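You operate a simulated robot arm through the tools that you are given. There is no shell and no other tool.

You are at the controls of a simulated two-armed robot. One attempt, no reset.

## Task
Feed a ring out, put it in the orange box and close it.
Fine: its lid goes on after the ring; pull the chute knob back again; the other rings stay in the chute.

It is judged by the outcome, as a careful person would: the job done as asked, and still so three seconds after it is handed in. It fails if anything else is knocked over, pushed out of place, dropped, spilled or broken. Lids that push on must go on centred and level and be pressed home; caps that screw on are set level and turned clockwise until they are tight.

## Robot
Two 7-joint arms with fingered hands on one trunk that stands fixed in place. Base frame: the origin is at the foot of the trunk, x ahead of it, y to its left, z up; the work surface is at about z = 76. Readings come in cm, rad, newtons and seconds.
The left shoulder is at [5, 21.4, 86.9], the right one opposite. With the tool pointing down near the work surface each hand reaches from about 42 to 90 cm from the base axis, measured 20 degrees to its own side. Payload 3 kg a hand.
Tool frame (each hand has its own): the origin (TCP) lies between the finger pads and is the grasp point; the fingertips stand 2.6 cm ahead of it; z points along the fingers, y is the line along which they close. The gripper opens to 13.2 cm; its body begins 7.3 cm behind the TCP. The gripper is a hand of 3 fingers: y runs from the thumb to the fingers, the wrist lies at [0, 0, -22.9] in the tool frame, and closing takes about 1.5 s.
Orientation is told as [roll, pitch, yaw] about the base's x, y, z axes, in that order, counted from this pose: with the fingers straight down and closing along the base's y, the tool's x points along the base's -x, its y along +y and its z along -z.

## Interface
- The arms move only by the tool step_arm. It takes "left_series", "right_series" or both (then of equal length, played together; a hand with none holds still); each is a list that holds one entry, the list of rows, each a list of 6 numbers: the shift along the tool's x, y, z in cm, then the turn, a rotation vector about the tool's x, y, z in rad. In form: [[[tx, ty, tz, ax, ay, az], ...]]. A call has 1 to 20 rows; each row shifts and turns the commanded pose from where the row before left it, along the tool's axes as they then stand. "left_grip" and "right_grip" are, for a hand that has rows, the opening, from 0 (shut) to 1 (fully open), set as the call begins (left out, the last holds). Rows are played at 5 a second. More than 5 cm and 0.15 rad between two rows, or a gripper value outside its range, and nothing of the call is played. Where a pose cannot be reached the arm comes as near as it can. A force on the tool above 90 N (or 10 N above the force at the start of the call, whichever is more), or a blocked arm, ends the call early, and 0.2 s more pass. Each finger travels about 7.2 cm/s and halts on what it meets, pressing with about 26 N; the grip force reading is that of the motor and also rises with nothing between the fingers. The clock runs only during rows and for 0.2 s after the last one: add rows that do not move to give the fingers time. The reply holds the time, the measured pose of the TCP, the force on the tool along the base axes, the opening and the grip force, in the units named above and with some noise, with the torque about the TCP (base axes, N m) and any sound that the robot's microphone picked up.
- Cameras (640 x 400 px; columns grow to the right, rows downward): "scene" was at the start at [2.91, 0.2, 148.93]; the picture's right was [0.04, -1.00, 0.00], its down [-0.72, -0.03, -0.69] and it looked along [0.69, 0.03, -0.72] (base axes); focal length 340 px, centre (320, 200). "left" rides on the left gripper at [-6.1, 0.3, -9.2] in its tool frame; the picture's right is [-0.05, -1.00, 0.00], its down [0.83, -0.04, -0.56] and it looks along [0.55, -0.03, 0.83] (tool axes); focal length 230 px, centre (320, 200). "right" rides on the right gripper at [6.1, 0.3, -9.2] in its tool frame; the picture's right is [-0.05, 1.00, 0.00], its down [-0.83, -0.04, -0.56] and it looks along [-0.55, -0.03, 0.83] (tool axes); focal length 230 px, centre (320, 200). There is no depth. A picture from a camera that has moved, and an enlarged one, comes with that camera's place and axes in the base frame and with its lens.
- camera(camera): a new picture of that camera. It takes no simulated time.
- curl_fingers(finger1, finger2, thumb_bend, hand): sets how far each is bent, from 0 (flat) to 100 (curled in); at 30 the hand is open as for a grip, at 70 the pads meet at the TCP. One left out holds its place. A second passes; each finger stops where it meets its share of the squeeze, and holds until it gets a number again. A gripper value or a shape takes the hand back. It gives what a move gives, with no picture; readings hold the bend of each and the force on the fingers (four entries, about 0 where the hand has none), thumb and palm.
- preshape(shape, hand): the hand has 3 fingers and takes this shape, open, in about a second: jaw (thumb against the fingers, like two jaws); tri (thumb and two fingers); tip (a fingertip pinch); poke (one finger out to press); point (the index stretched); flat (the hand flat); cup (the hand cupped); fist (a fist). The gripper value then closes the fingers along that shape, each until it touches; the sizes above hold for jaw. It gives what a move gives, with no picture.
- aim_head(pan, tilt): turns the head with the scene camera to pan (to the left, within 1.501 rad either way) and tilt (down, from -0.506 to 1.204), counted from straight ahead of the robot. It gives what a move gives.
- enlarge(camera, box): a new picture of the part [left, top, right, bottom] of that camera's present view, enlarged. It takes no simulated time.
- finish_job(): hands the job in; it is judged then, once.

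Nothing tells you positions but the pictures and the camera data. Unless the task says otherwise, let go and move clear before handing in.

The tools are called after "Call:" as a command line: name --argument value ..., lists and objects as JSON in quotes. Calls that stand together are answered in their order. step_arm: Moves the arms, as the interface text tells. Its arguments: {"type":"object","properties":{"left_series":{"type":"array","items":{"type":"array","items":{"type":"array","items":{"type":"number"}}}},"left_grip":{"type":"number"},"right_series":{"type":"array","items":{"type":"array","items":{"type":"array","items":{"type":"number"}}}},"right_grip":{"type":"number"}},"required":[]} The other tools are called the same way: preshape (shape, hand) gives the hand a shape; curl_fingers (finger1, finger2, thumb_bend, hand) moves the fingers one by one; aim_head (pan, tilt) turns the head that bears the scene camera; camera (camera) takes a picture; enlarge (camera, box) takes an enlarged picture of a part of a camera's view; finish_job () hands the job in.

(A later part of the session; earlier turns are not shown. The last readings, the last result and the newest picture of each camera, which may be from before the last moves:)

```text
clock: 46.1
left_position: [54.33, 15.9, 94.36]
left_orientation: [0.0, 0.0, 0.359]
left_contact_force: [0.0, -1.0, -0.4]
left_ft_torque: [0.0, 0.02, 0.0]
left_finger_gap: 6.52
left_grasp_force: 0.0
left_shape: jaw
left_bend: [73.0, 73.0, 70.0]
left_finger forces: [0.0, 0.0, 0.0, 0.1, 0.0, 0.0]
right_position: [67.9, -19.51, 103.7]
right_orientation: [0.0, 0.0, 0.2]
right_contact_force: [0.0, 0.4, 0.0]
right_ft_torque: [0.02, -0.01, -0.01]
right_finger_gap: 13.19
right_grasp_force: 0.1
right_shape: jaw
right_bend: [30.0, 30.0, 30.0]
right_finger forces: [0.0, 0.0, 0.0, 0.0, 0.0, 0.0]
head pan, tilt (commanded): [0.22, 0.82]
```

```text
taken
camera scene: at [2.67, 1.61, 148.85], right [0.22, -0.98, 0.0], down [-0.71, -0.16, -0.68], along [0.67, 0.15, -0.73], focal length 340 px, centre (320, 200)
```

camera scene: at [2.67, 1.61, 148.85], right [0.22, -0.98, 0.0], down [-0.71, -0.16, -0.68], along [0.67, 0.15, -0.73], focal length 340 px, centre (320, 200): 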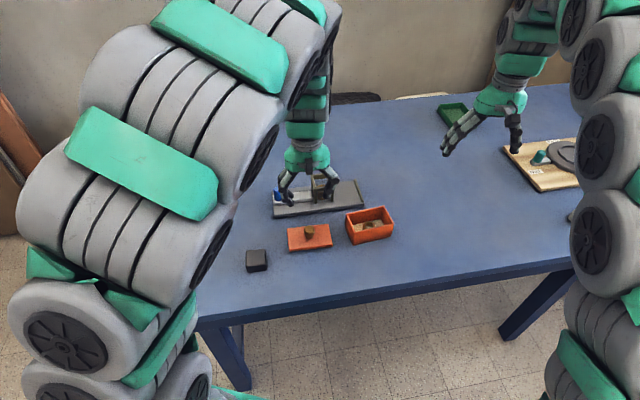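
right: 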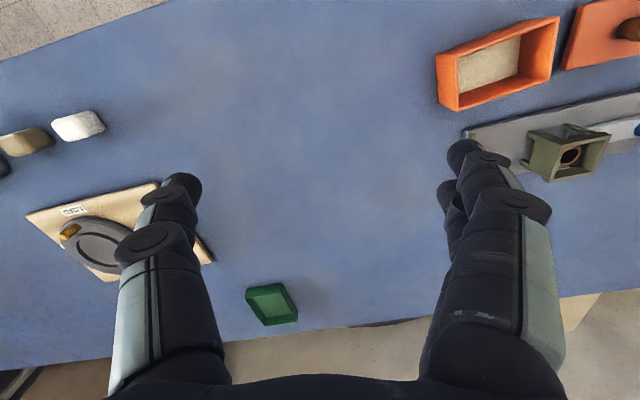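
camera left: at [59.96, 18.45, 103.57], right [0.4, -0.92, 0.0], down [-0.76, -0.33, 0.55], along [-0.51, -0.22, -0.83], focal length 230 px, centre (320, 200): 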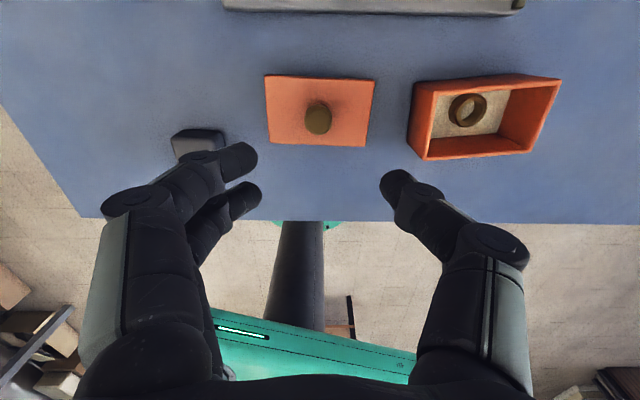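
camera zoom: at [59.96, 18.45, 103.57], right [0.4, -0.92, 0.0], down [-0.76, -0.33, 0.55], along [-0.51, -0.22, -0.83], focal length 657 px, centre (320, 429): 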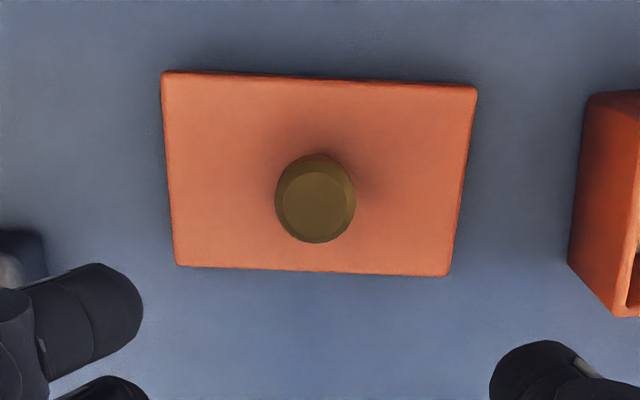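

The lid and its knob are centred almost exactly under the hand (off by about 1 mm each way) and aligned with it. I'll lower around the knob.

Call:
step_arm --left_series '[[[-0.13, 0.14, 2.5, 0, 0, 0], [0, 0, 2.5, 0, 0, 0], [0, 0, 2.5, 0, 0, 0], [0, 0, 2.5, 0, 0, 0], [0, 0, 1.7, 0, 0, 0], [0, 0, 1.2, 0, 0, 0], [0, 0, 0, 0, 0, 0]]]' --left_grip 0.4

Call:
camera --camera "left"

Call:
enlarge --camera "scene" --box '[264, 175, 360, 255]'

```text
clock: 47.7
left_position: [54.41, 16.02, 81.44]
left_orientation: [-0.001, 0.001, 0.36]
left_contact_force: [0.4, 0.2, -0.6]
left_ft_torque: [0.0, -0.01, 0.01]
left_finger_gap: 5.33
left_grasp_force: 0.0
left_shape: jaw
left_bend: [73.0, 73.0, 70.0]
left_finger forces: [0.0, 0.1, 0.0, 0.0, 0.0, 0.1]
right_position: [67.8, -19.45, 103.66]
right_orientation: [0.002, 0.0, 0.202]
right_contact_force: [0.0, -0.4, 0.7]
right_ft_torque: [0.0, 0.01, -0.01]
right_finger_gap: 13.19
right_grasp_force: 0.3
right_shape: jaw
right_bend: [30.0, 30.0, 30.0]
right_finger forces: [0.0, 0.0, 0.0, 0.0, 0.1, 0.1]
head pan, tilt (commanded): [0.22, 0.82]
```

```text
taken
camera left: at [60.0, 18.62, 90.63], right [0.4, -0.92, 0.0], down [-0.76, -0.33, 0.56], along [-0.51, -0.22, -0.83], focal length 230 px, centre (320, 200)
```

left: 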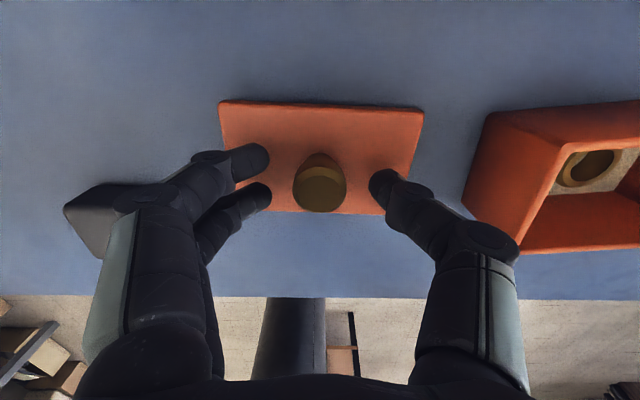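

```text
5.00 times, centred on (312, 215) of scene
camera zoom: at [2.67, 1.61, 148.85], right [0.22, -0.98, 0.0], down [-0.71, -0.16, -0.68], along [0.67, 0.15, -0.73], focal length 1702 px, centre (360, 125)
```

zoom: 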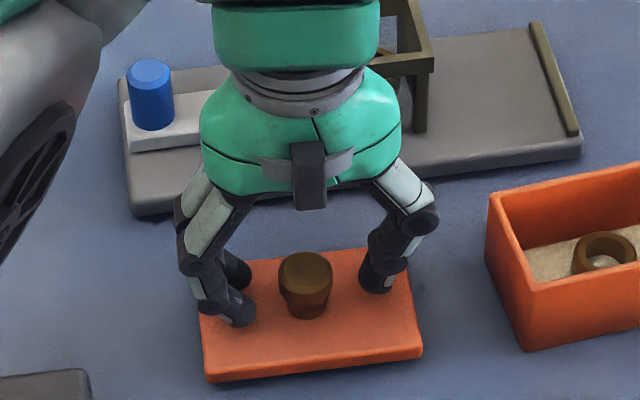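

The knob is centred between the fingertips over the lid. I'll narrow the fingers, then lower a bit more before gripping.

Call:
step_arm --left_series '[[[0, 0, 0, 0, 0, 0], [0, 0, 0, 0, 0, 0], [0, 0, 0, 0, 0, 0], [0, 0, 0.3, 0, 0, 0], [0, 0, 0.3, 0, 0, 0], [0, 0, 0, 0, 0, 0]]]' --left_grip 0.26

Call:
camera --camera "left"

Call:
enlarge --camera "scene" --box '[280, 195, 350, 255]'

```text
clock: 49.1
left_position: [54.38, 16.01, 80.89]
left_orientation: [0.0, -0.002, 0.36]
left_contact_force: [-0.4, 0.3, -0.4]
left_ft_torque: [0.03, 0.01, 0.01]
left_finger_gap: 3.45
left_grasp_force: 0.0
left_shape: jaw
left_bend: [73.0, 73.0, 70.0]
left_finger forces: [0.2, 0.0, 0.1, 0.1, 0.1, 0.1]
right_position: [67.94, -19.47, 103.79]
right_orientation: [-0.001, 0.001, 0.2]
right_contact_force: [0.0, 0.3, -0.2]
right_ft_torque: [-0.02, 0.01, 0.01]
right_finger_gap: 13.2
right_grasp_force: 0.0
right_shape: jaw
right_bend: [30.0, 30.0, 30.0]
right_finger forces: [0.1, 0.0, 0.0, 0.1, 0.0, 0.0]
head pan, tilt (commanded): [0.22, 0.82]
```

```text
taken
camera left: at [60.0, 18.62, 90.06], right [0.4, -0.92, 0.0], down [-0.76, -0.33, 0.56], along [-0.51, -0.22, -0.83], focal length 230 px, centre (320, 200)
```

left: 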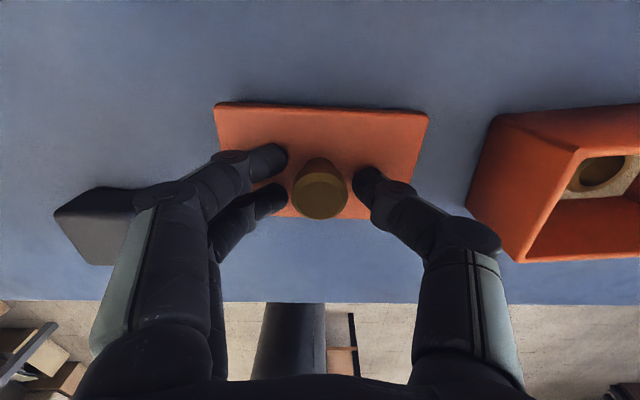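

```text
6.67 times, centred on (315, 225) of scene
camera zoom: at [2.68, 1.61, 148.85], right [0.22, -0.98, 0.0], down [-0.71, -0.16, -0.68], along [0.67, 0.15, -0.73], focal length 2269 px, centre (353, 33)
```

zoom: 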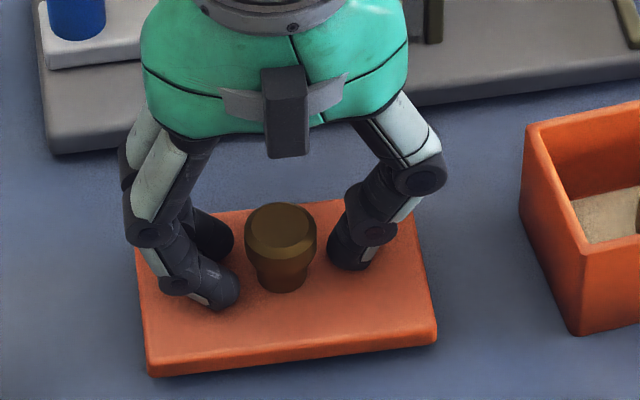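

No contact yet. I'll lower 2 mm more and close on the knob's neck.

Call:
step_arm --left_series '[[[0, 0, 0.2, 0, 0, 0], [0, 0, 0, 0, 0, 0]]]'

Call:
step_arm --left_series '[[[0, 0, 0, 0, 0, 0], [0, 0, 0, 0, 0, 0], [0, 0, 0, 0, 0, 0], [0, 0, 0, 0, 0, 0], [0, 0, 0, 0, 0, 0]]]' --left_grip 0.05

Call:
camera --camera "left"

Call:
enlarge --camera "scene" --box '[280, 195, 350, 255]'

```text
clock: 49.7
left_position: [54.46, 16.1, 80.78]
left_orientation: [0.0, 0.0, 0.359]
left_contact_force: [-1.2, 0.5, 9.9]
left_ft_torque: [0.09, 0.1, 0.02]
left_finger_gap: 3.53
left_grasp_force: 0.0
left_shape: jaw
left_bend: [74.0, 74.0, 70.0]
left_finger forces: [3.2, 3.3, 0.1, 0.1, 3.1, 0.0]
right_position: [67.93, -19.46, 103.73]
right_orientation: [0.001, 0.0, 0.201]
right_contact_force: [0.1, 0.3, -0.3]
right_ft_torque: [0.02, 0.01, 0.02]
right_finger_gap: 13.21
right_grasp_force: 0.1
right_shape: jaw
right_bend: [30.0, 30.0, 30.0]
right_finger forces: [0.0, 0.0, 0.0, 0.0, 0.0, 0.1]
head pan, tilt (commanded): [0.22, 0.82]
```

```text
clock: 50.9
left_position: [54.37, 16.16, 80.71]
left_orientation: [0.001, -0.001, 0.361]
left_contact_force: [0.2, 0.7, 0.0]
left_ft_torque: [0.03, -0.02, 0.0]
left_finger_gap: 2.04
left_grasp_force: 26.5
left_shape: jaw
left_bend: [73.0, 73.0, 71.0]
left_finger forces: [11.1, 11.1, 0.0, 0.1, 22.1, 0.0]
right_position: [67.88, -19.46, 103.57]
right_orientation: [-0.001, 0.001, 0.201]
right_contact_force: [0.2, 0.1, -1.2]
right_ft_torque: [0.0, 0.0, 0.02]
right_finger_gap: 13.2
right_grasp_force: 0.0
right_shape: jaw
right_bend: [30.0, 30.0, 30.0]
right_finger forces: [0.0, 0.1, 0.1, 0.0, 0.0, 0.1]
head pan, tilt (commanded): [0.22, 0.82]
```

```text
taken
camera left: at [60.02, 18.62, 89.87], right [0.4, -0.92, 0.0], down [-0.76, -0.33, 0.56], along [-0.51, -0.22, -0.83], focal length 230 px, centre (320, 200)
```

left: 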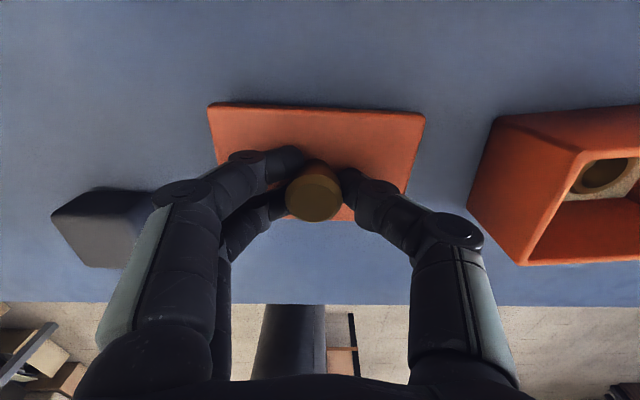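

```text
6.67 times, centred on (315, 225) of scene
camera zoom: at [2.68, 1.61, 148.85], right [0.22, -0.98, 0.0], down [-0.71, -0.16, -0.68], along [0.67, 0.15, -0.73], focal length 2269 px, centre (353, 33)
```

zoom: 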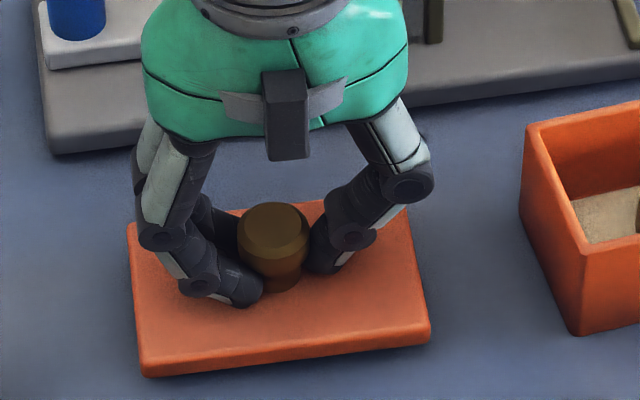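

The knob is firmly gripped, and the lid slid about 2 mm as the fingers closed. I'll lift slowly and check the lid hangs level.

Call:
step_arm --left_series '[[[0, 0, -0.3, 0, 0, 0], [0, 0, -0.7, 0, 0, 0], [0, 0, -1.0, 0, 0, 0], [0, 0, -2.0, 0, 0, 0], [0, 0, -2.0, 0, 0, 0], [0, 0, -2.0, 0, 0, 0], [0, 0, 0, 0, 0, 0]]]'

Call:
camera --camera "left"

Call:
enlarge --camera "left" --box '[180, 80, 460, 240]'

Call:
enlarge --camera "scene" --box '[270, 165, 366, 245]'

Call:
enlarge --camera "right" --box '[480, 0, 640, 120]'

```text
clock: 52.5
left_position: [54.5, 16.27, 88.71]
left_orientation: [0.0, 0.0, 0.362]
left_contact_force: [-0.6, 0.7, -0.8]
left_ft_torque: [0.03, 0.02, -0.01]
left_finger_gap: 2.03
left_grasp_force: 26.2
left_shape: jaw
left_bend: [73.0, 73.0, 71.0]
left_finger forces: [11.6, 11.5, 0.1, 0.1, 22.2, 0.0]
right_position: [67.85, -19.5, 103.76]
right_orientation: [0.001, -0.001, 0.201]
right_contact_force: [0.4, 0.7, -0.2]
right_ft_torque: [0.03, -0.02, 0.02]
right_finger_gap: 13.18
right_grasp_force: 0.1
right_shape: jaw
right_bend: [30.0, 30.0, 30.0]
right_finger forces: [0.1, 0.0, 0.1, 0.0, 0.1, 0.1]
head pan, tilt (commanded): [0.22, 0.82]
```

```text
taken
camera left: at [60.04, 18.63, 97.85], right [0.4, -0.92, 0.0], down [-0.76, -0.33, 0.56], along [-0.51, -0.22, -0.83], focal length 230 px, centre (320, 200)
```

left: 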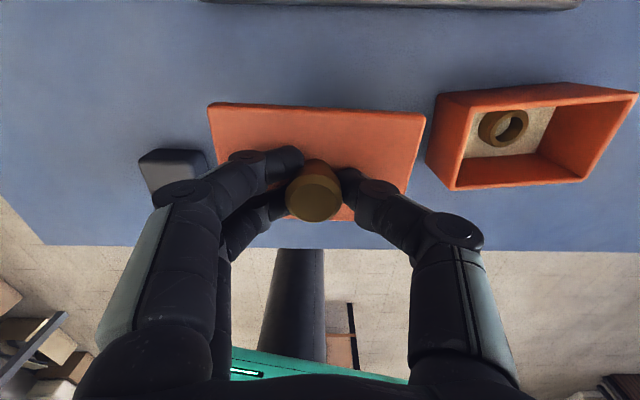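

```text
2.29 times, centred on (320, 160) of left
camera zoom: at [60.04, 18.63, 97.85], right [0.4, -0.92, 0.0], down [-0.76, -0.33, 0.56], along [-0.51, -0.22, -0.83], focal length 526 px, centre (320, 291)
```

zoom: 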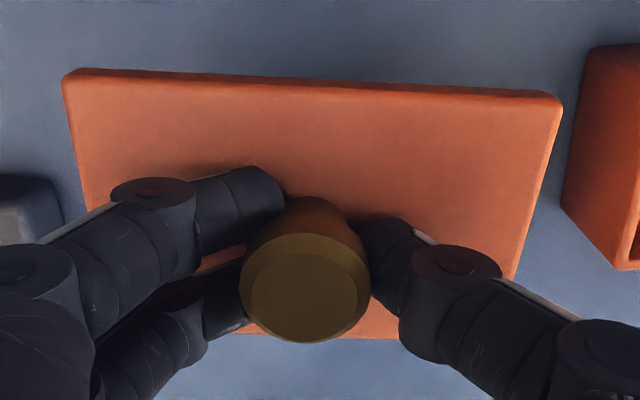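

```text
5.00 times, centred on (318, 205) of scene
camera zoom: at [2.68, 1.61, 148.85], right [0.22, -0.98, 0.0], down [-0.71, -0.16, -0.68], along [0.67, 0.15, -0.73], focal length 1702 px, centre (330, 175)
```

zoom: 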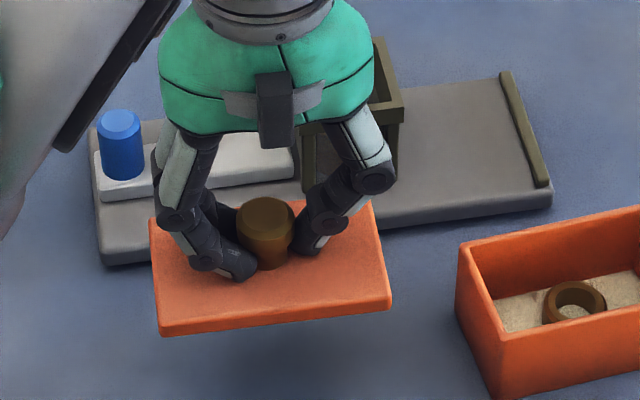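

```text
3.33 times, centred on (560, 60) of right
camera zoom: at [61.85, -20.44, 113.04], right [-0.15, 0.99, 0.0], down [0.82, 0.12, 0.55], along [0.55, 0.08, -0.83], focal length 767 px, centre (-480, 667)
```

zoom: 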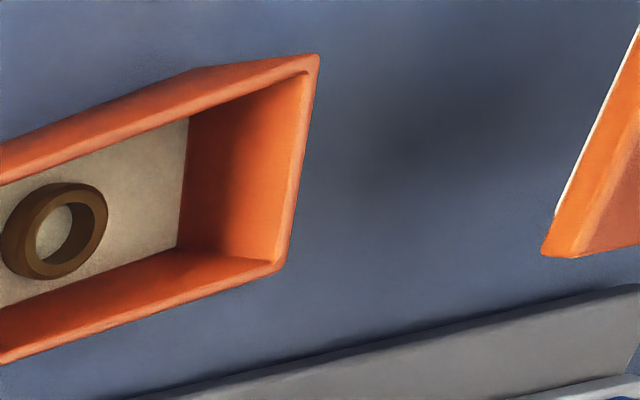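

The lid hangs level in the grip. In the hand frame its centre is offset by about (0.05, 0.27) cm, and the box is at (60.64, 1.53) with yaw 0.50. I'll carry the lid over the box with that offset corrected.

Call:
step_arm --left_series '[[[0, 0, -1.5, 0, 0, 0], [0, 0, -1.5, 0, 0, 0], [-0.122, -2.694, 0, 0, 0, 0], [-0.122, -2.694, 0, 0, 0, 0], [-0.122, -2.694, 0, 0, 0, 0], [-0.122, -2.694, 0, 0, 0, 0], [-0.122, -2.694, 0, 0, 0, 0], [-0.122, -2.694, 0, 0, 0, 0], [0, 0, 0, 0, 0, -0.07], [0, 0, 0, 0, 0, -0.07], [0, 0, 0, 0, 0, 0], [0, 0, 0, 0, 0, 0]]]'

Call:
camera --camera "left"

Call:
enlarge --camera "scene" --box '[320, 155, 432, 245]'

Call:
camera --camera "right"

```text
clock: 55.1
left_position: [60.84, 1.23, 91.73]
left_orientation: [0.0, -0.001, 0.501]
left_contact_force: [1.0, 0.2, -0.6]
left_ft_torque: [0.0, 0.03, 0.01]
left_finger_gap: 2.0
left_grasp_force: 25.9
left_shape: jaw
left_bend: [73.0, 73.0, 71.0]
left_finger forces: [12.9, 12.7, 0.0, 0.1, 22.1, 0.0]
right_position: [67.88, -19.55, 103.73]
right_orientation: [0.001, 0.0, 0.202]
right_contact_force: [-1.0, 0.2, -0.4]
right_ft_torque: [-0.01, -0.02, -0.01]
right_finger_gap: 13.19
right_grasp_force: 0.0
right_shape: jaw
right_bend: [30.0, 30.0, 30.0]
right_finger forces: [0.0, 0.1, 0.0, 0.1, 0.0, 0.0]
head pan, tilt (commanded): [0.22, 0.82]
```

```text
taken
camera left: at [65.99, 4.52, 100.86], right [0.52, -0.85, 0.0], down [-0.71, -0.44, 0.56], along [-0.47, -0.29, -0.83], focal length 230 px, centre (320, 200)
```

left: 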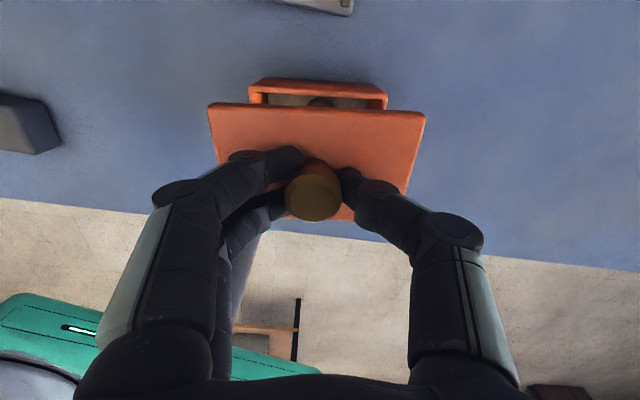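

```text
4.44 times, centred on (376, 200) of scene
camera zoom: at [2.68, 1.61, 148.85], right [0.22, -0.98, 0.0], down [-0.71, -0.16, -0.68], along [0.67, 0.15, -0.73], focal length 1513 px, centre (71, 200)
```

zoom: 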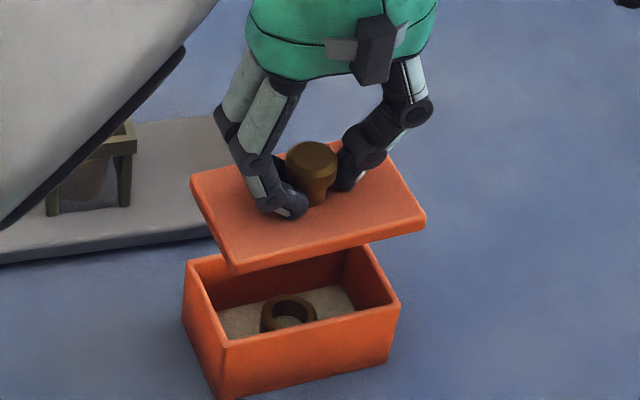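

```text
taken
camera right: at [61.85, -20.44, 113.04], right [-0.15, 0.99, 0.0], down [0.82, 0.12, 0.55], along [0.55, 0.08, -0.83], focal length 230 px, centre (320, 200)
```

right: 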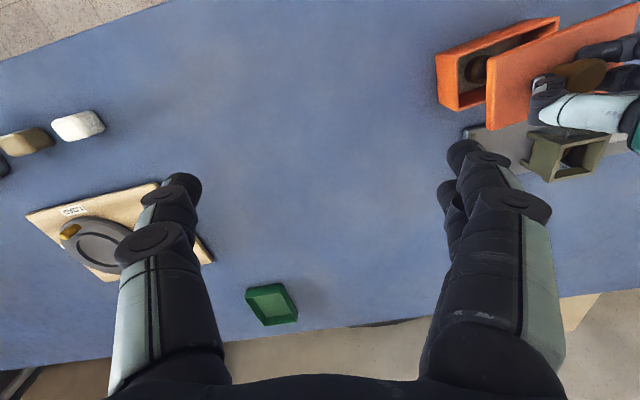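

The lid is level above the box. I'll lower to just above the rim and check alignment before seating.

Call:
step_arm --left_series '[[[0, 0, 1.0, 0, 0, 0], [0, 0, 1.0, 0, 0, 0], [0, 0, 1.0, 0, 0, 0], [0, 0, 0.8, 0, 0, 0], [0, 0, 0, 0, 0, 0], [0, 0, 0, 0, 0, 0]]]'

Call:
enlarge --camera "left" --box '[180, 60, 460, 240]'

Call:
enlarge --camera "scene" --box '[330, 175, 414, 250]'

Call:
enlarge --camera "right" --box '[420, 0, 640, 140]'

```text
clock: 56.5
left_position: [60.83, 1.35, 87.74]
left_orientation: [0.002, 0.001, 0.498]
left_contact_force: [-0.3, 0.3, -0.8]
left_ft_torque: [-0.01, 0.0, -0.02]
left_finger_gap: 2.04
left_grasp_force: 26.0
left_shape: jaw
left_bend: [73.0, 73.0, 71.0]
left_finger forces: [13.0, 12.8, 0.0, 0.0, 22.1, 0.1]
right_position: [67.88, -19.55, 103.71]
right_orientation: [0.002, 0.0, 0.201]
right_contact_force: [0.0, -0.8, 0.9]
right_ft_torque: [-0.04, 0.0, 0.01]
right_finger_gap: 13.18
right_grasp_force: 0.0
right_shape: jaw
right_bend: [30.0, 30.0, 30.0]
right_finger forces: [0.0, 0.0, 0.0, 0.1, 0.0, 0.0]
head pan, tilt (commanded): [0.22, 0.82]
```

```text
2.22 times, centred on (320, 150) of left
camera zoom: at [65.99, 4.59, 97.08], right [0.52, -0.85, 0.0], down [-0.71, -0.44, 0.55], along [-0.47, -0.29, -0.83], focal length 511 px, centre (320, 311)
```

zoom: 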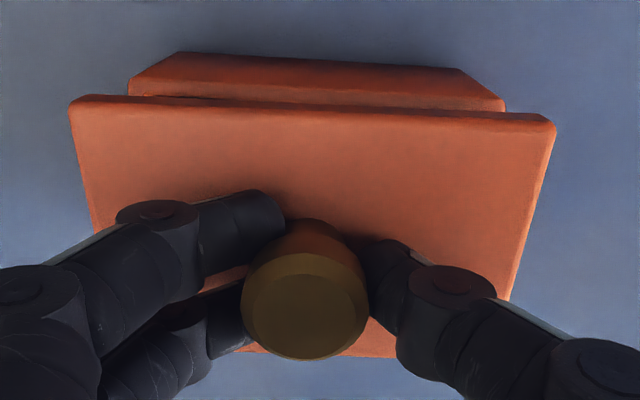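

```text
5.33 times, centred on (372, 212) of scene
camera zoom: at [2.68, 1.61, 148.85], right [0.22, -0.98, 0.0], down [-0.71, -0.16, -0.68], along [0.67, 0.15, -0.73], focal length 1815 px, centre (43, 133)
```

zoom: 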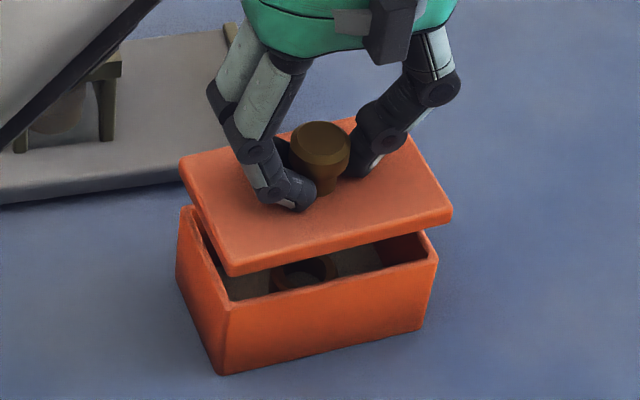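

```text
2.86 times, centred on (530, 70) of right
camera zoom: at [61.85, -20.44, 113.04], right [-0.15, 0.99, 0.0], down [0.82, 0.12, 0.56], along [0.55, 0.08, -0.83], focal length 657 px, centre (-280, 571)
```

zoom: 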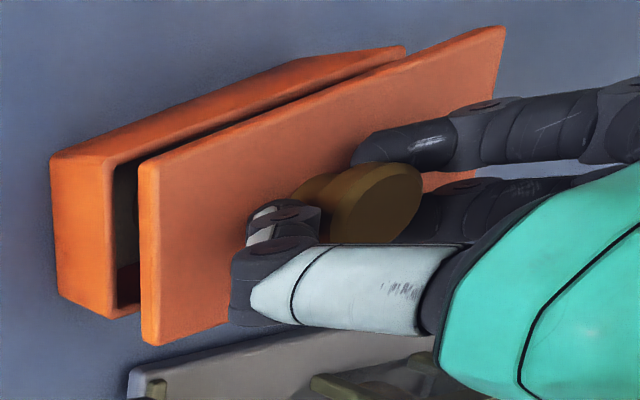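

The lid and box agree within about 1–2 mm in both views. I'll nudge it 1 mm along the length and lower, watching for contact.

Call:
step_arm --left_series '[[[0, -0.12, 0.4, 0, 0, 0], [0, 0, 0.4, 0, 0, 0], [0, 0, 0.4, 0, 0, 0], [0, 0, 0.3, 0, 0, 0], [0, 0, 0, 0, 0, 0]]]'

Call:
enlarge --camera "scene" --box '[330, 175, 414, 250]'

Call:
enlarge --camera "right" --box '[420, 0, 640, 140]'

Call:
enlarge --camera "left" --box '[180, 60, 460, 240]'

```text
clock: 57.7
left_position: [60.86, 1.16, 86.48]
left_orientation: [0.0, 0.0, 0.499]
left_contact_force: [-0.2, 0.1, -1.1]
left_ft_torque: [0.01, 0.0, 0.0]
left_finger_gap: 2.0
left_grasp_force: 25.6
left_shape: jaw
left_bend: [73.0, 73.0, 71.0]
left_finger forces: [13.1, 12.8, 0.0, 0.0, 22.2, 0.0]
right_position: [67.84, -19.49, 103.77]
right_orientation: [0.001, 0.001, 0.202]
right_contact_force: [-0.1, 0.1, 0.7]
right_ft_torque: [-0.03, 0.0, -0.01]
right_finger_gap: 13.17
right_grasp_force: 0.1
right_shape: jaw
right_bend: [30.0, 30.0, 30.0]
right_finger forces: [0.0, 0.1, 0.1, 0.1, 0.0, 0.0]
head pan, tilt (commanded): [0.22, 0.82]
```

```text
5.33 times, centred on (372, 212) of scene
camera zoom: at [2.67, 1.61, 148.85], right [0.22, -0.98, 0.0], down [-0.71, -0.16, -0.68], along [0.67, 0.15, -0.73], focal length 1815 px, centre (43, 133)
```

zoom: 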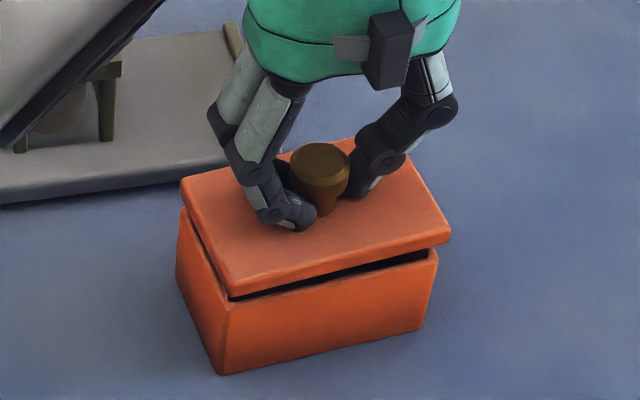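

```text
2.86 times, centred on (530, 70) of right
camera zoom: at [61.85, -20.44, 113.04], right [-0.15, 0.99, 0.0], down [0.82, 0.12, 0.55], along [0.55, 0.08, -0.83], focal length 657 px, centre (-280, 571)
```

zoom: 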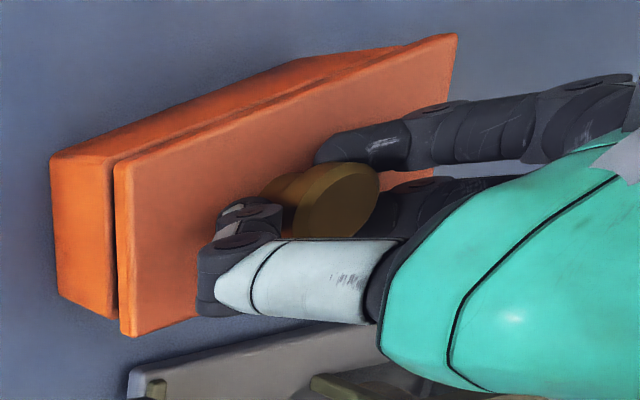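

```text
2.22 times, centred on (320, 150) of left
camera zoom: at [66.06, 4.45, 95.56], right [0.52, -0.85, 0.0], down [-0.71, -0.44, 0.56], along [-0.47, -0.29, -0.83], focal length 511 px, centre (320, 311)
```

zoom: 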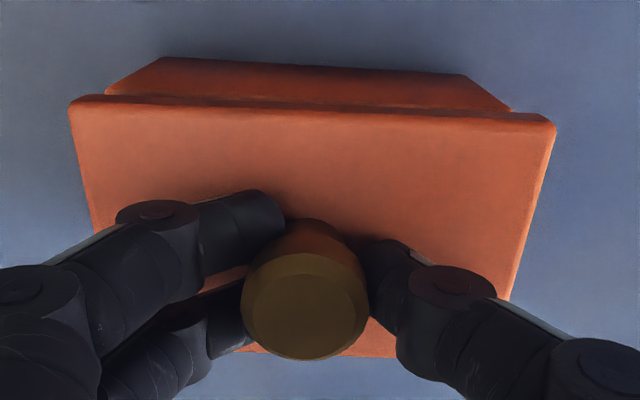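

No contact yet, and the lid's overhang looks even. I'll lower gently in small steps.

Call:
step_arm --left_series '[[[0, 0, 0.2, 0, 0, 0], [0, 0, 0.2, 0, 0, 0], [0, 0, 0, 0, 0, 0]]]'

Call:
step_arm --left_series '[[[0, 0, 0.15, 0, 0, 0], [0, 0, 0.15, 0, 0, 0], [0, 0, 0, 0, 0, 0]]]'

Call:
enlarge --camera "scene" --box '[330, 175, 414, 250]'

Call:
enlarge --camera "right" --box '[420, 0, 580, 140]'

```text
clock: 58.5
left_position: [60.88, 1.27, 86.0]
left_orientation: [0.001, 0.0, 0.502]
left_contact_force: [-0.3, 0.0, 0.2]
left_ft_torque: [-0.02, 0.01, -0.01]
left_finger_gap: 2.01
left_grasp_force: 26.1
left_shape: jaw
left_bend: [73.0, 73.0, 71.0]
left_finger forces: [13.0, 12.8, 0.1, 0.1, 22.0, 0.0]
right_position: [67.86, -19.59, 103.71]
right_orientation: [0.0, 0.0, 0.2]
right_contact_force: [-1.2, 0.5, 0.2]
right_ft_torque: [-0.01, 0.0, -0.02]
right_finger_gap: 13.19
right_grasp_force: 0.0
right_shape: jaw
right_bend: [30.0, 30.0, 30.0]
right_finger forces: [0.0, 0.0, 0.1, 0.1, 0.0, 0.0]
head pan, tilt (commanded): [0.22, 0.82]
```

```text
clock: 59.3
left_position: [60.93, 1.2, 85.66]
left_orientation: [-0.001, -0.002, 0.499]
left_contact_force: [-0.3, 0.1, -0.6]
left_ft_torque: [-0.01, -0.01, 0.0]
left_finger_gap: 2.0
left_grasp_force: 25.3
left_shape: jaw
left_bend: [73.0, 73.0, 71.0]
left_finger forces: [13.1, 12.8, 0.0, 0.1, 22.2, 0.0]
right_position: [67.84, -19.48, 103.73]
right_orientation: [0.0, 0.001, 0.201]
right_contact_force: [0.0, -0.4, 0.3]
right_ft_torque: [-0.01, 0.0, 0.01]
right_finger_gap: 13.21
right_grasp_force: 0.1
right_shape: jaw
right_bend: [30.0, 30.0, 30.0]
right_finger forces: [0.0, 0.1, 0.0, 0.0, 0.1, 0.1]
head pan, tilt (commanded): [0.22, 0.82]
```

```text
5.33 times, centred on (372, 212) of scene
camera zoom: at [2.67, 1.61, 148.85], right [0.22, -0.98, 0.0], down [-0.71, -0.16, -0.68], along [0.67, 0.15, -0.73], focal length 1815 px, centre (43, 133)
```

zoom: 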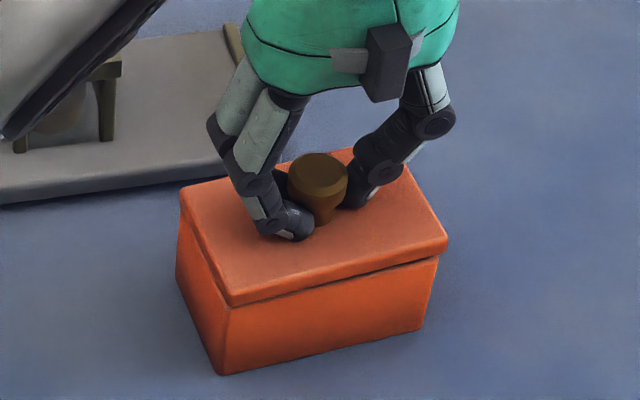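

```text
2.86 times, centred on (500, 70) of right
camera zoom: at [61.84, -20.44, 113.04], right [-0.15, 0.99, 0.0], down [0.82, 0.12, 0.55], along [0.55, 0.08, -0.83], focal length 657 px, centre (-194, 571)
```

zoom: 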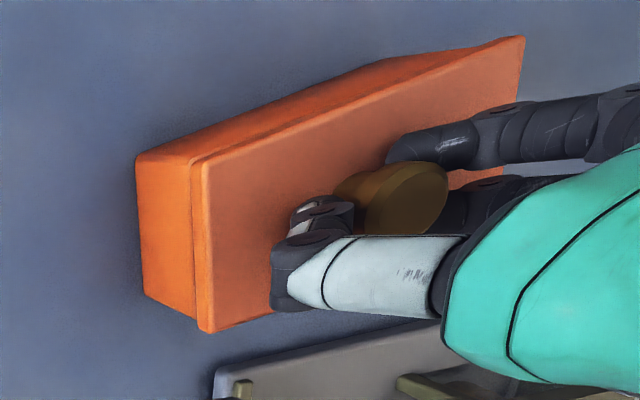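

The lid is almost at the rim, with the edges parallel and no side contact. I'll continue down in fine steps.

Call:
step_arm --left_series '[[[0, 0, 0.1, 0, 0, 0], [0, 0, 0.1, 0, 0, 0], [0, 0, 0, 0, 0, 0]]]'

Call:
step_arm --left_series '[[[0, 0, 0.1, 0, 0, 0], [0, 0, 0.1, 0, 0, 0], [0, 0, 0, 0, 0, 0]]]'

Call:
enlarge --camera "scene" --box '[330, 175, 414, 250]'

Call:
enlarge --camera "right" --box '[440, 0, 560, 100]'

Call:
enlarge --camera "left" --box '[180, 60, 460, 240]'

```text
clock: 60.1
left_position: [60.87, 1.31, 85.53]
left_orientation: [-0.001, -0.001, 0.5]
left_contact_force: [-0.2, 0.5, -0.3]
left_ft_torque: [0.01, -0.03, -0.02]
left_finger_gap: 2.02
left_grasp_force: 25.8
left_shape: jaw
left_bend: [73.0, 73.0, 71.0]
left_finger forces: [13.1, 12.8, 0.0, 0.1, 22.1, 0.0]
right_position: [67.84, -19.68, 103.74]
right_orientation: [-0.001, 0.0, 0.201]
right_contact_force: [-0.6, 0.4, -0.9]
right_ft_torque: [-0.01, 0.0, 0.03]
right_finger_gap: 13.19
right_grasp_force: 0.0
right_shape: jaw
right_bend: [30.0, 30.0, 30.0]
right_finger forces: [0.0, 0.0, 0.1, 0.0, 0.1, 0.0]
head pan, tilt (commanded): [0.22, 0.82]
```

```text
clock: 60.9
left_position: [60.94, 1.25, 85.3]
left_orientation: [-0.001, -0.001, 0.499]
left_contact_force: [-0.8, 0.3, 9.5]
left_ft_torque: [0.1, 0.04, 0.0]
left_finger_gap: 2.02
left_grasp_force: 25.5
left_shape: jaw
left_bend: [73.0, 73.0, 71.0]
left_finger forces: [15.7, 14.9, 0.0, 0.1, 23.2, 0.0]
right_position: [67.85, -19.45, 103.79]
right_orientation: [-0.001, 0.001, 0.199]
right_contact_force: [-1.6, -0.9, -0.6]
right_ft_torque: [-0.01, -0.02, -0.03]
right_finger_gap: 13.19
right_grasp_force: 0.0
right_shape: jaw
right_bend: [30.0, 30.0, 30.0]
right_finger forces: [0.1, 0.0, 0.1, 0.0, 0.0, 0.0]
head pan, tilt (commanded): [0.22, 0.82]
```

```text
5.33 times, centred on (372, 212) of scene
camera zoom: at [2.66, 1.61, 148.85], right [0.22, -0.98, 0.0], down [-0.71, -0.16, -0.68], along [0.67, 0.15, -0.73], focal length 1815 px, centre (43, 133)
```

zoom: 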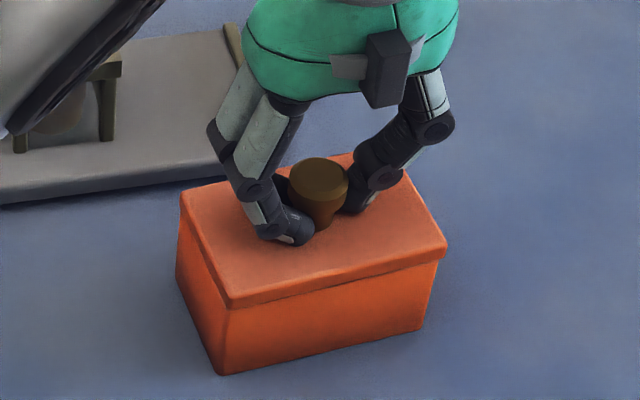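

```text
4.00 times, centred on (500, 50) of right
camera zoom: at [61.84, -20.44, 113.05], right [-0.15, 0.99, 0.0], down [0.82, 0.12, 0.56], along [0.55, 0.08, -0.83], focal length 920 px, centre (-400, 800)
```

zoom: 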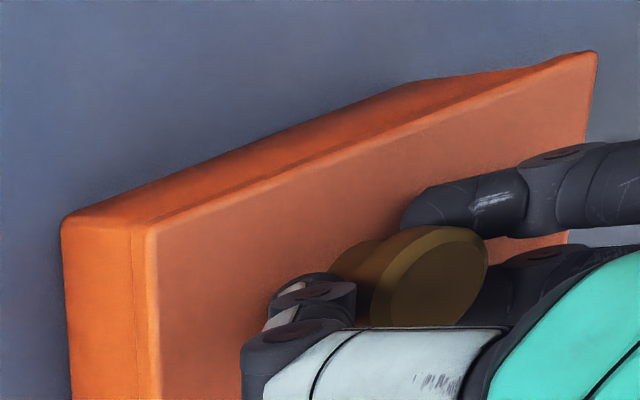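

```text
2.22 times, centred on (320, 150) of left
camera zoom: at [66.05, 4.42, 94.5], right [0.52, -0.85, 0.0], down [-0.71, -0.44, 0.55], along [-0.47, -0.29, -0.83], focal length 511 px, centre (320, 311)
```

zoom: 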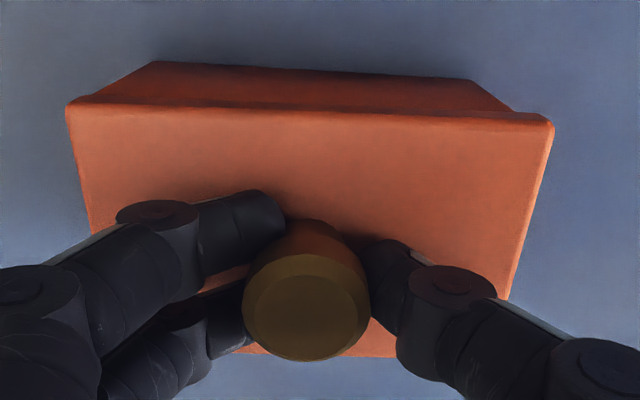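

The lid has touched down with about 9 N. Before pressing it home, I'll zoom on the corners to confirm it's centred.

Call:
enlarge --camera "left" --box '[195, 80, 255, 120]'

Call:
enlarge --camera "left" --box '[375, 85, 435, 125]'

Call:
enlarge --camera "scene" --box '[345, 200, 393, 235]'

Call:
enlarge --camera "right" --box '[430, 40, 500, 120]'

```text
10.00 times, centred on (225, 100) of left
camera zoom: at [66.05, 4.42, 94.5], right [0.52, -0.85, 0.0], down [-0.71, -0.44, 0.55], along [-0.47, -0.29, -0.83], focal length 2301 px, centre (1270, 1200)
```

zoom: 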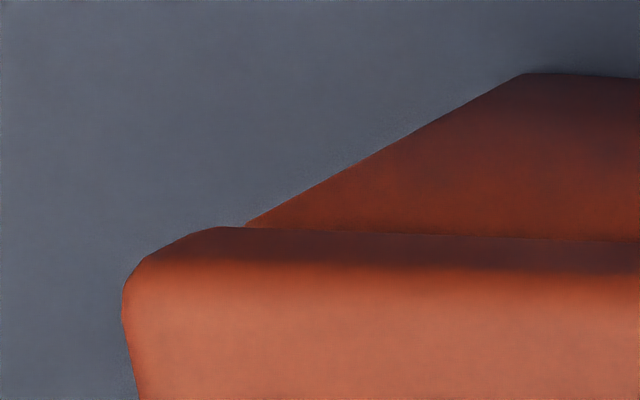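

```text
10.00 times, centred on (405, 105) of left
camera zoom: at [66.05, 4.42, 94.5], right [0.52, -0.85, 0.0], down [-0.71, -0.44, 0.55], along [-0.47, -0.29, -0.83], focal length 2301 px, centre (-530, 1150)
```

zoom: 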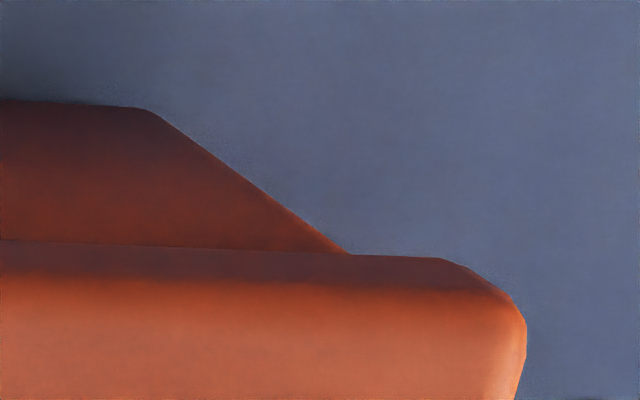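

```text
11.43 times, centred on (369, 218) of scene
camera zoom: at [2.66, 1.61, 148.85], right [0.22, -0.98, 0.0], down [-0.71, -0.16, -0.68], along [0.67, 0.15, -0.73], focal length 3890 px, centre (-240, 0)
```

zoom: 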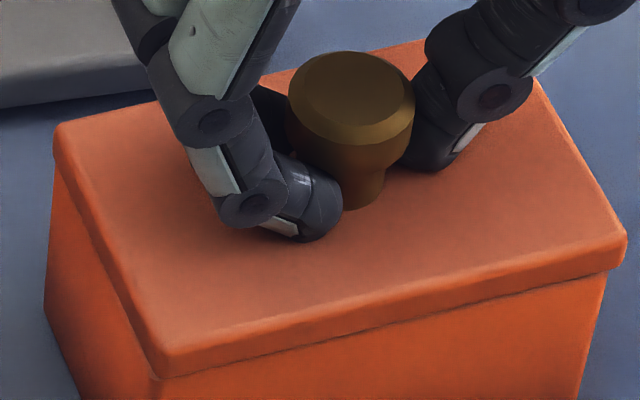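

```text
5.00 times, centred on (465, 80) of right
camera zoom: at [61.84, -20.44, 113.05], right [-0.15, 0.99, 0.0], down [0.82, 0.12, 0.56], along [0.55, 0.08, -0.83], focal length 1150 px, centre (-405, 800)
```

zoom: 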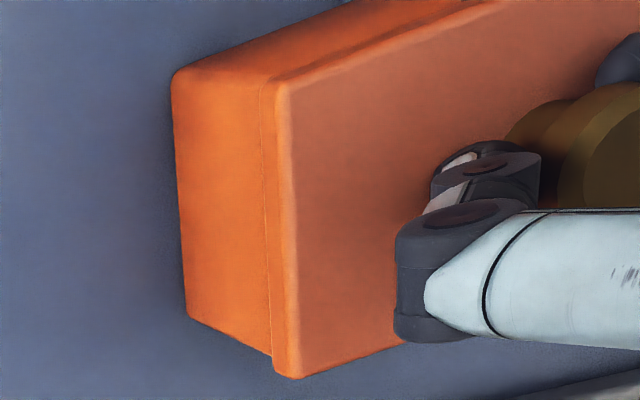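

The lid looks level and seated on the rim, but it may sit about 1–2 mm toward the right end. I'll ease the pressure, nudge it back a little, and compare the corners again.

Call:
step_arm --left_series '[[[0, 0, -0.12, 0, 0, 0], [0, 0.07, 0, 0, 0, 0.008], [0, 0.07, 0, 0, 0, 0.007], [0, 0, 0, 0, 0, 0]]]'

Call:
enlarge --camera "left" --box '[195, 80, 255, 120]'

Call:
enlarge --camera "left" --box '[375, 85, 435, 125]'

Call:
enlarge --camera "scene" --box '[345, 205, 417, 250]'

```text
clock: 61.9
left_position: [60.71, 1.41, 85.52]
left_orientation: [0.001, 0.001, 0.486]
left_contact_force: [-0.8, 0.2, -1.3]
left_ft_torque: [0.02, -0.02, 0.02]
left_finger_gap: 2.02
left_grasp_force: 25.9
left_shape: jaw
left_bend: [73.0, 73.0, 71.0]
left_finger forces: [13.3, 13.2, 0.1, 0.1, 22.3, 0.0]
right_position: [67.75, -19.49, 103.6]
right_orientation: [-0.001, -0.002, 0.201]
right_contact_force: [-0.2, 0.0, -1.1]
right_ft_torque: [0.01, -0.01, -0.03]
right_finger_gap: 13.21
right_grasp_force: 0.1
right_shape: jaw
right_bend: [30.0, 30.0, 30.0]
right_finger forces: [0.1, 0.0, 0.1, 0.1, 0.0, 0.0]
head pan, tilt (commanded): [0.22, 0.82]
```

```text
10.00 times, centred on (225, 100) of left
camera zoom: at [66.04, 4.51, 94.57], right [0.51, -0.86, 0.0], down [-0.71, -0.43, 0.56], along [-0.48, -0.28, -0.83], focal length 2301 px, centre (1270, 1200)
```

zoom: 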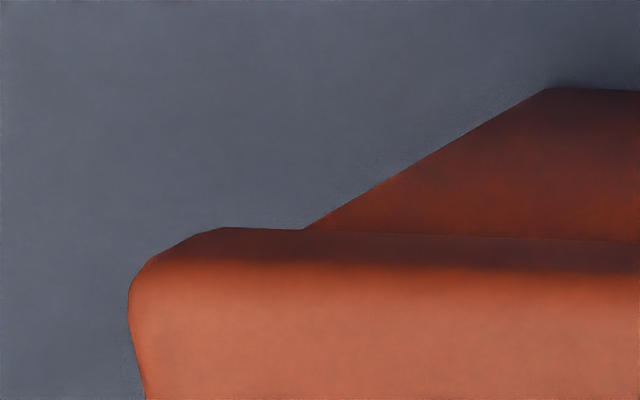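

```text
10.00 times, centred on (405, 105) of left
camera zoom: at [66.04, 4.51, 94.57], right [0.51, -0.86, 0.0], down [-0.71, -0.43, 0.56], along [-0.48, -0.28, -0.83], focal length 2301 px, centre (-530, 1150)
```

zoom: 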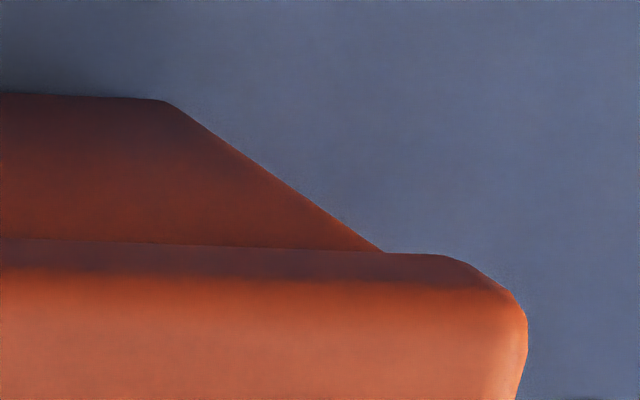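

```text
8.89 times, centred on (381, 228) of scene
camera zoom: at [2.67, 1.61, 148.85], right [0.22, -0.98, 0.0], down [-0.71, -0.16, -0.68], along [0.67, 0.15, -0.73], focal length 3026 px, centre (-222, -44)
```

zoom: 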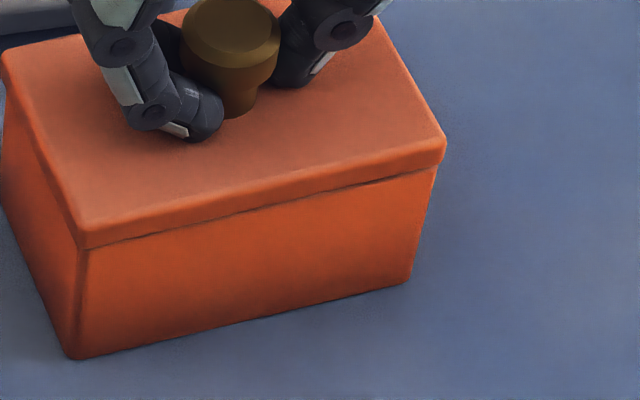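

The lid is now centred, with corners matching in both views. I'll press it down through the grip, step by step.

Call:
step_arm --left_series '[[[0, 0, 0.12, 0, 0, 0], [0, 0, 0.1, 0, 0, 0], [0, 0, 0, 0, 0, 0]]]'

Call:
step_arm --left_series '[[[0, 0, 0.1, 0, 0, 0], [0, 0, 0, 0, 0, 0]]]'

Call:
step_arm --left_series '[[[0, 0, 0.1, 0, 0, 0], [0, 0, 0, 0, 0, 0]]]'

```text
clock: 62.7
left_position: [60.9, 1.36, 85.33]
left_orientation: [-0.002, -0.002, 0.485]
left_contact_force: [-1.6, 1.7, 29.6]
left_ft_torque: [0.16, 0.1, 0.01]
left_finger_gap: 2.06
left_grasp_force: 26.0
left_shape: jaw
left_bend: [74.0, 74.0, 71.0]
left_finger forces: [21.1, 21.1, 0.0, 0.0, 32.6, 0.1]
right_position: [67.82, -19.44, 103.69]
right_orientation: [0.001, -0.002, 0.202]
right_contact_force: [0.2, -0.1, 0.0]
right_ft_torque: [0.04, 0.01, -0.01]
right_finger_gap: 13.19
right_grasp_force: 0.0
right_shape: jaw
right_bend: [30.0, 30.0, 30.0]
right_finger forces: [0.0, 0.0, 0.0, 0.1, 0.0, 0.0]
head pan, tilt (commanded): [0.22, 0.82]
```

```text
clock: 63.3
left_position: [60.97, 1.23, 85.23]
left_orientation: [-0.001, -0.003, 0.485]
left_contact_force: [-2.3, 1.2, 50.9]
left_ft_torque: [0.05, 0.06, -0.02]
left_finger_gap: 2.29
left_grasp_force: 25.9
left_shape: jaw
left_bend: [74.0, 74.0, 71.0]
left_finger forces: [26.2, 26.3, 0.0, 0.0, 44.1, 0.0]
right_position: [67.99, -19.53, 103.8]
right_orientation: [0.0, 0.001, 0.202]
right_contact_force: [-0.2, 0.4, -1.1]
right_ft_torque: [0.02, -0.02, 0.04]
right_finger_gap: 13.2
right_grasp_force: 0.0
right_shape: jaw
right_bend: [30.0, 30.0, 30.0]
right_finger forces: [0.1, 0.0, 0.1, 0.1, 0.0, 0.0]
head pan, tilt (commanded): [0.22, 0.82]
```

```text
clock: 63.9
left_position: [60.89, 1.28, 85.18]
left_orientation: [-0.001, -0.003, 0.485]
left_contact_force: [-0.5, 2.4, 72.1]
left_ft_torque: [0.02, 0.1, -0.02]
left_finger_gap: 2.56
left_grasp_force: 25.8
left_shape: jaw
left_bend: [75.0, 75.0, 71.0]
left_finger forces: [31.8, 32.0, 0.1, 0.0, 53.6, 0.0]
right_position: [67.82, -19.62, 103.78]
right_orientation: [-0.001, 0.001, 0.203]
right_contact_force: [-1.2, 0.5, -0.3]
right_ft_torque: [0.03, -0.04, 0.02]
right_finger_gap: 13.18
right_grasp_force: 0.1
right_shape: jaw
right_bend: [30.0, 30.0, 30.0]
right_finger forces: [0.0, 0.1, 0.0, 0.1, 0.1, 0.1]
head pan, tilt (commanded): [0.22, 0.82]
```

Pressed with about 70 N and very little give, so the lid is likely home. I'll look closely at the seam before releasing.

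Call:
enlarge --camera "scene" --box '[345, 205, 401, 250]'

Call:
enlarge --camera "right" --box '[430, 10, 530, 120]'

Call:
enlarge --camera "left" --box '[180, 70, 460, 240]'

```text
8.89 times, centred on (373, 228) of scene
camera zoom: at [2.59, 1.61, 148.85], right [0.22, -0.98, 0.0], down [-0.71, -0.16, -0.68], along [0.67, 0.15, -0.73], focal length 3026 px, centre (-151, -44)
```

zoom: 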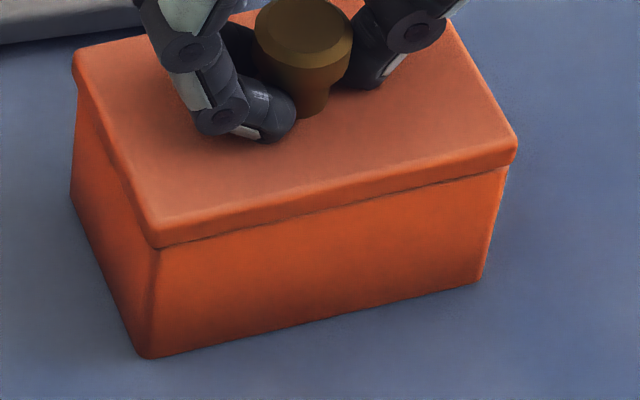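

```text
3.64 times, centred on (480, 65) of right
camera zoom: at [61.79, -20.44, 113.08], right [-0.15, 0.99, 0.0], down [0.82, 0.12, 0.56], along [0.55, 0.08, -0.83], focal length 837 px, centre (-262, 691)
```

zoom: 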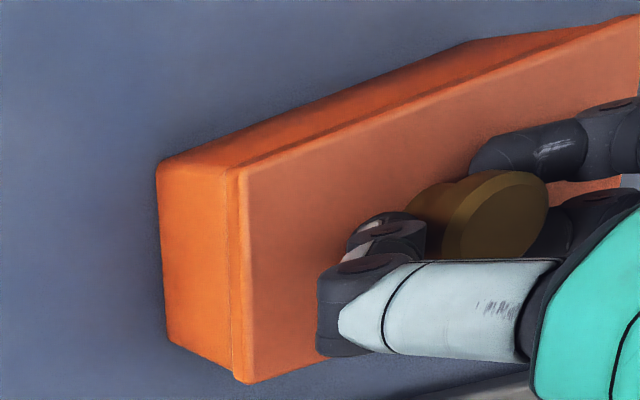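

```text
2.29 times, centred on (320, 155) of left
camera zoom: at [66.06, 4.47, 94.33], right [0.51, -0.86, 0.0], down [-0.72, -0.42, 0.55], along [-0.47, -0.28, -0.83], focal length 526 px, centre (320, 303)
```

zoom: 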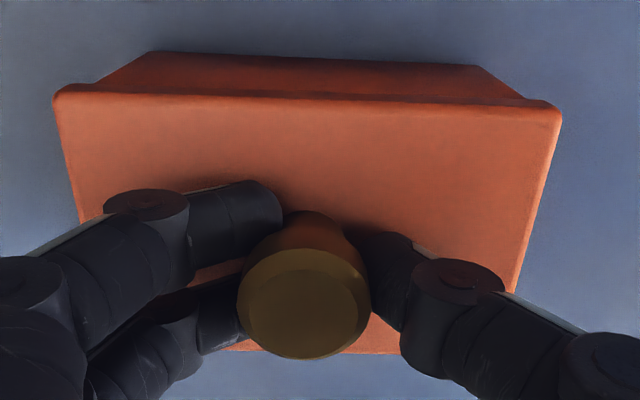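

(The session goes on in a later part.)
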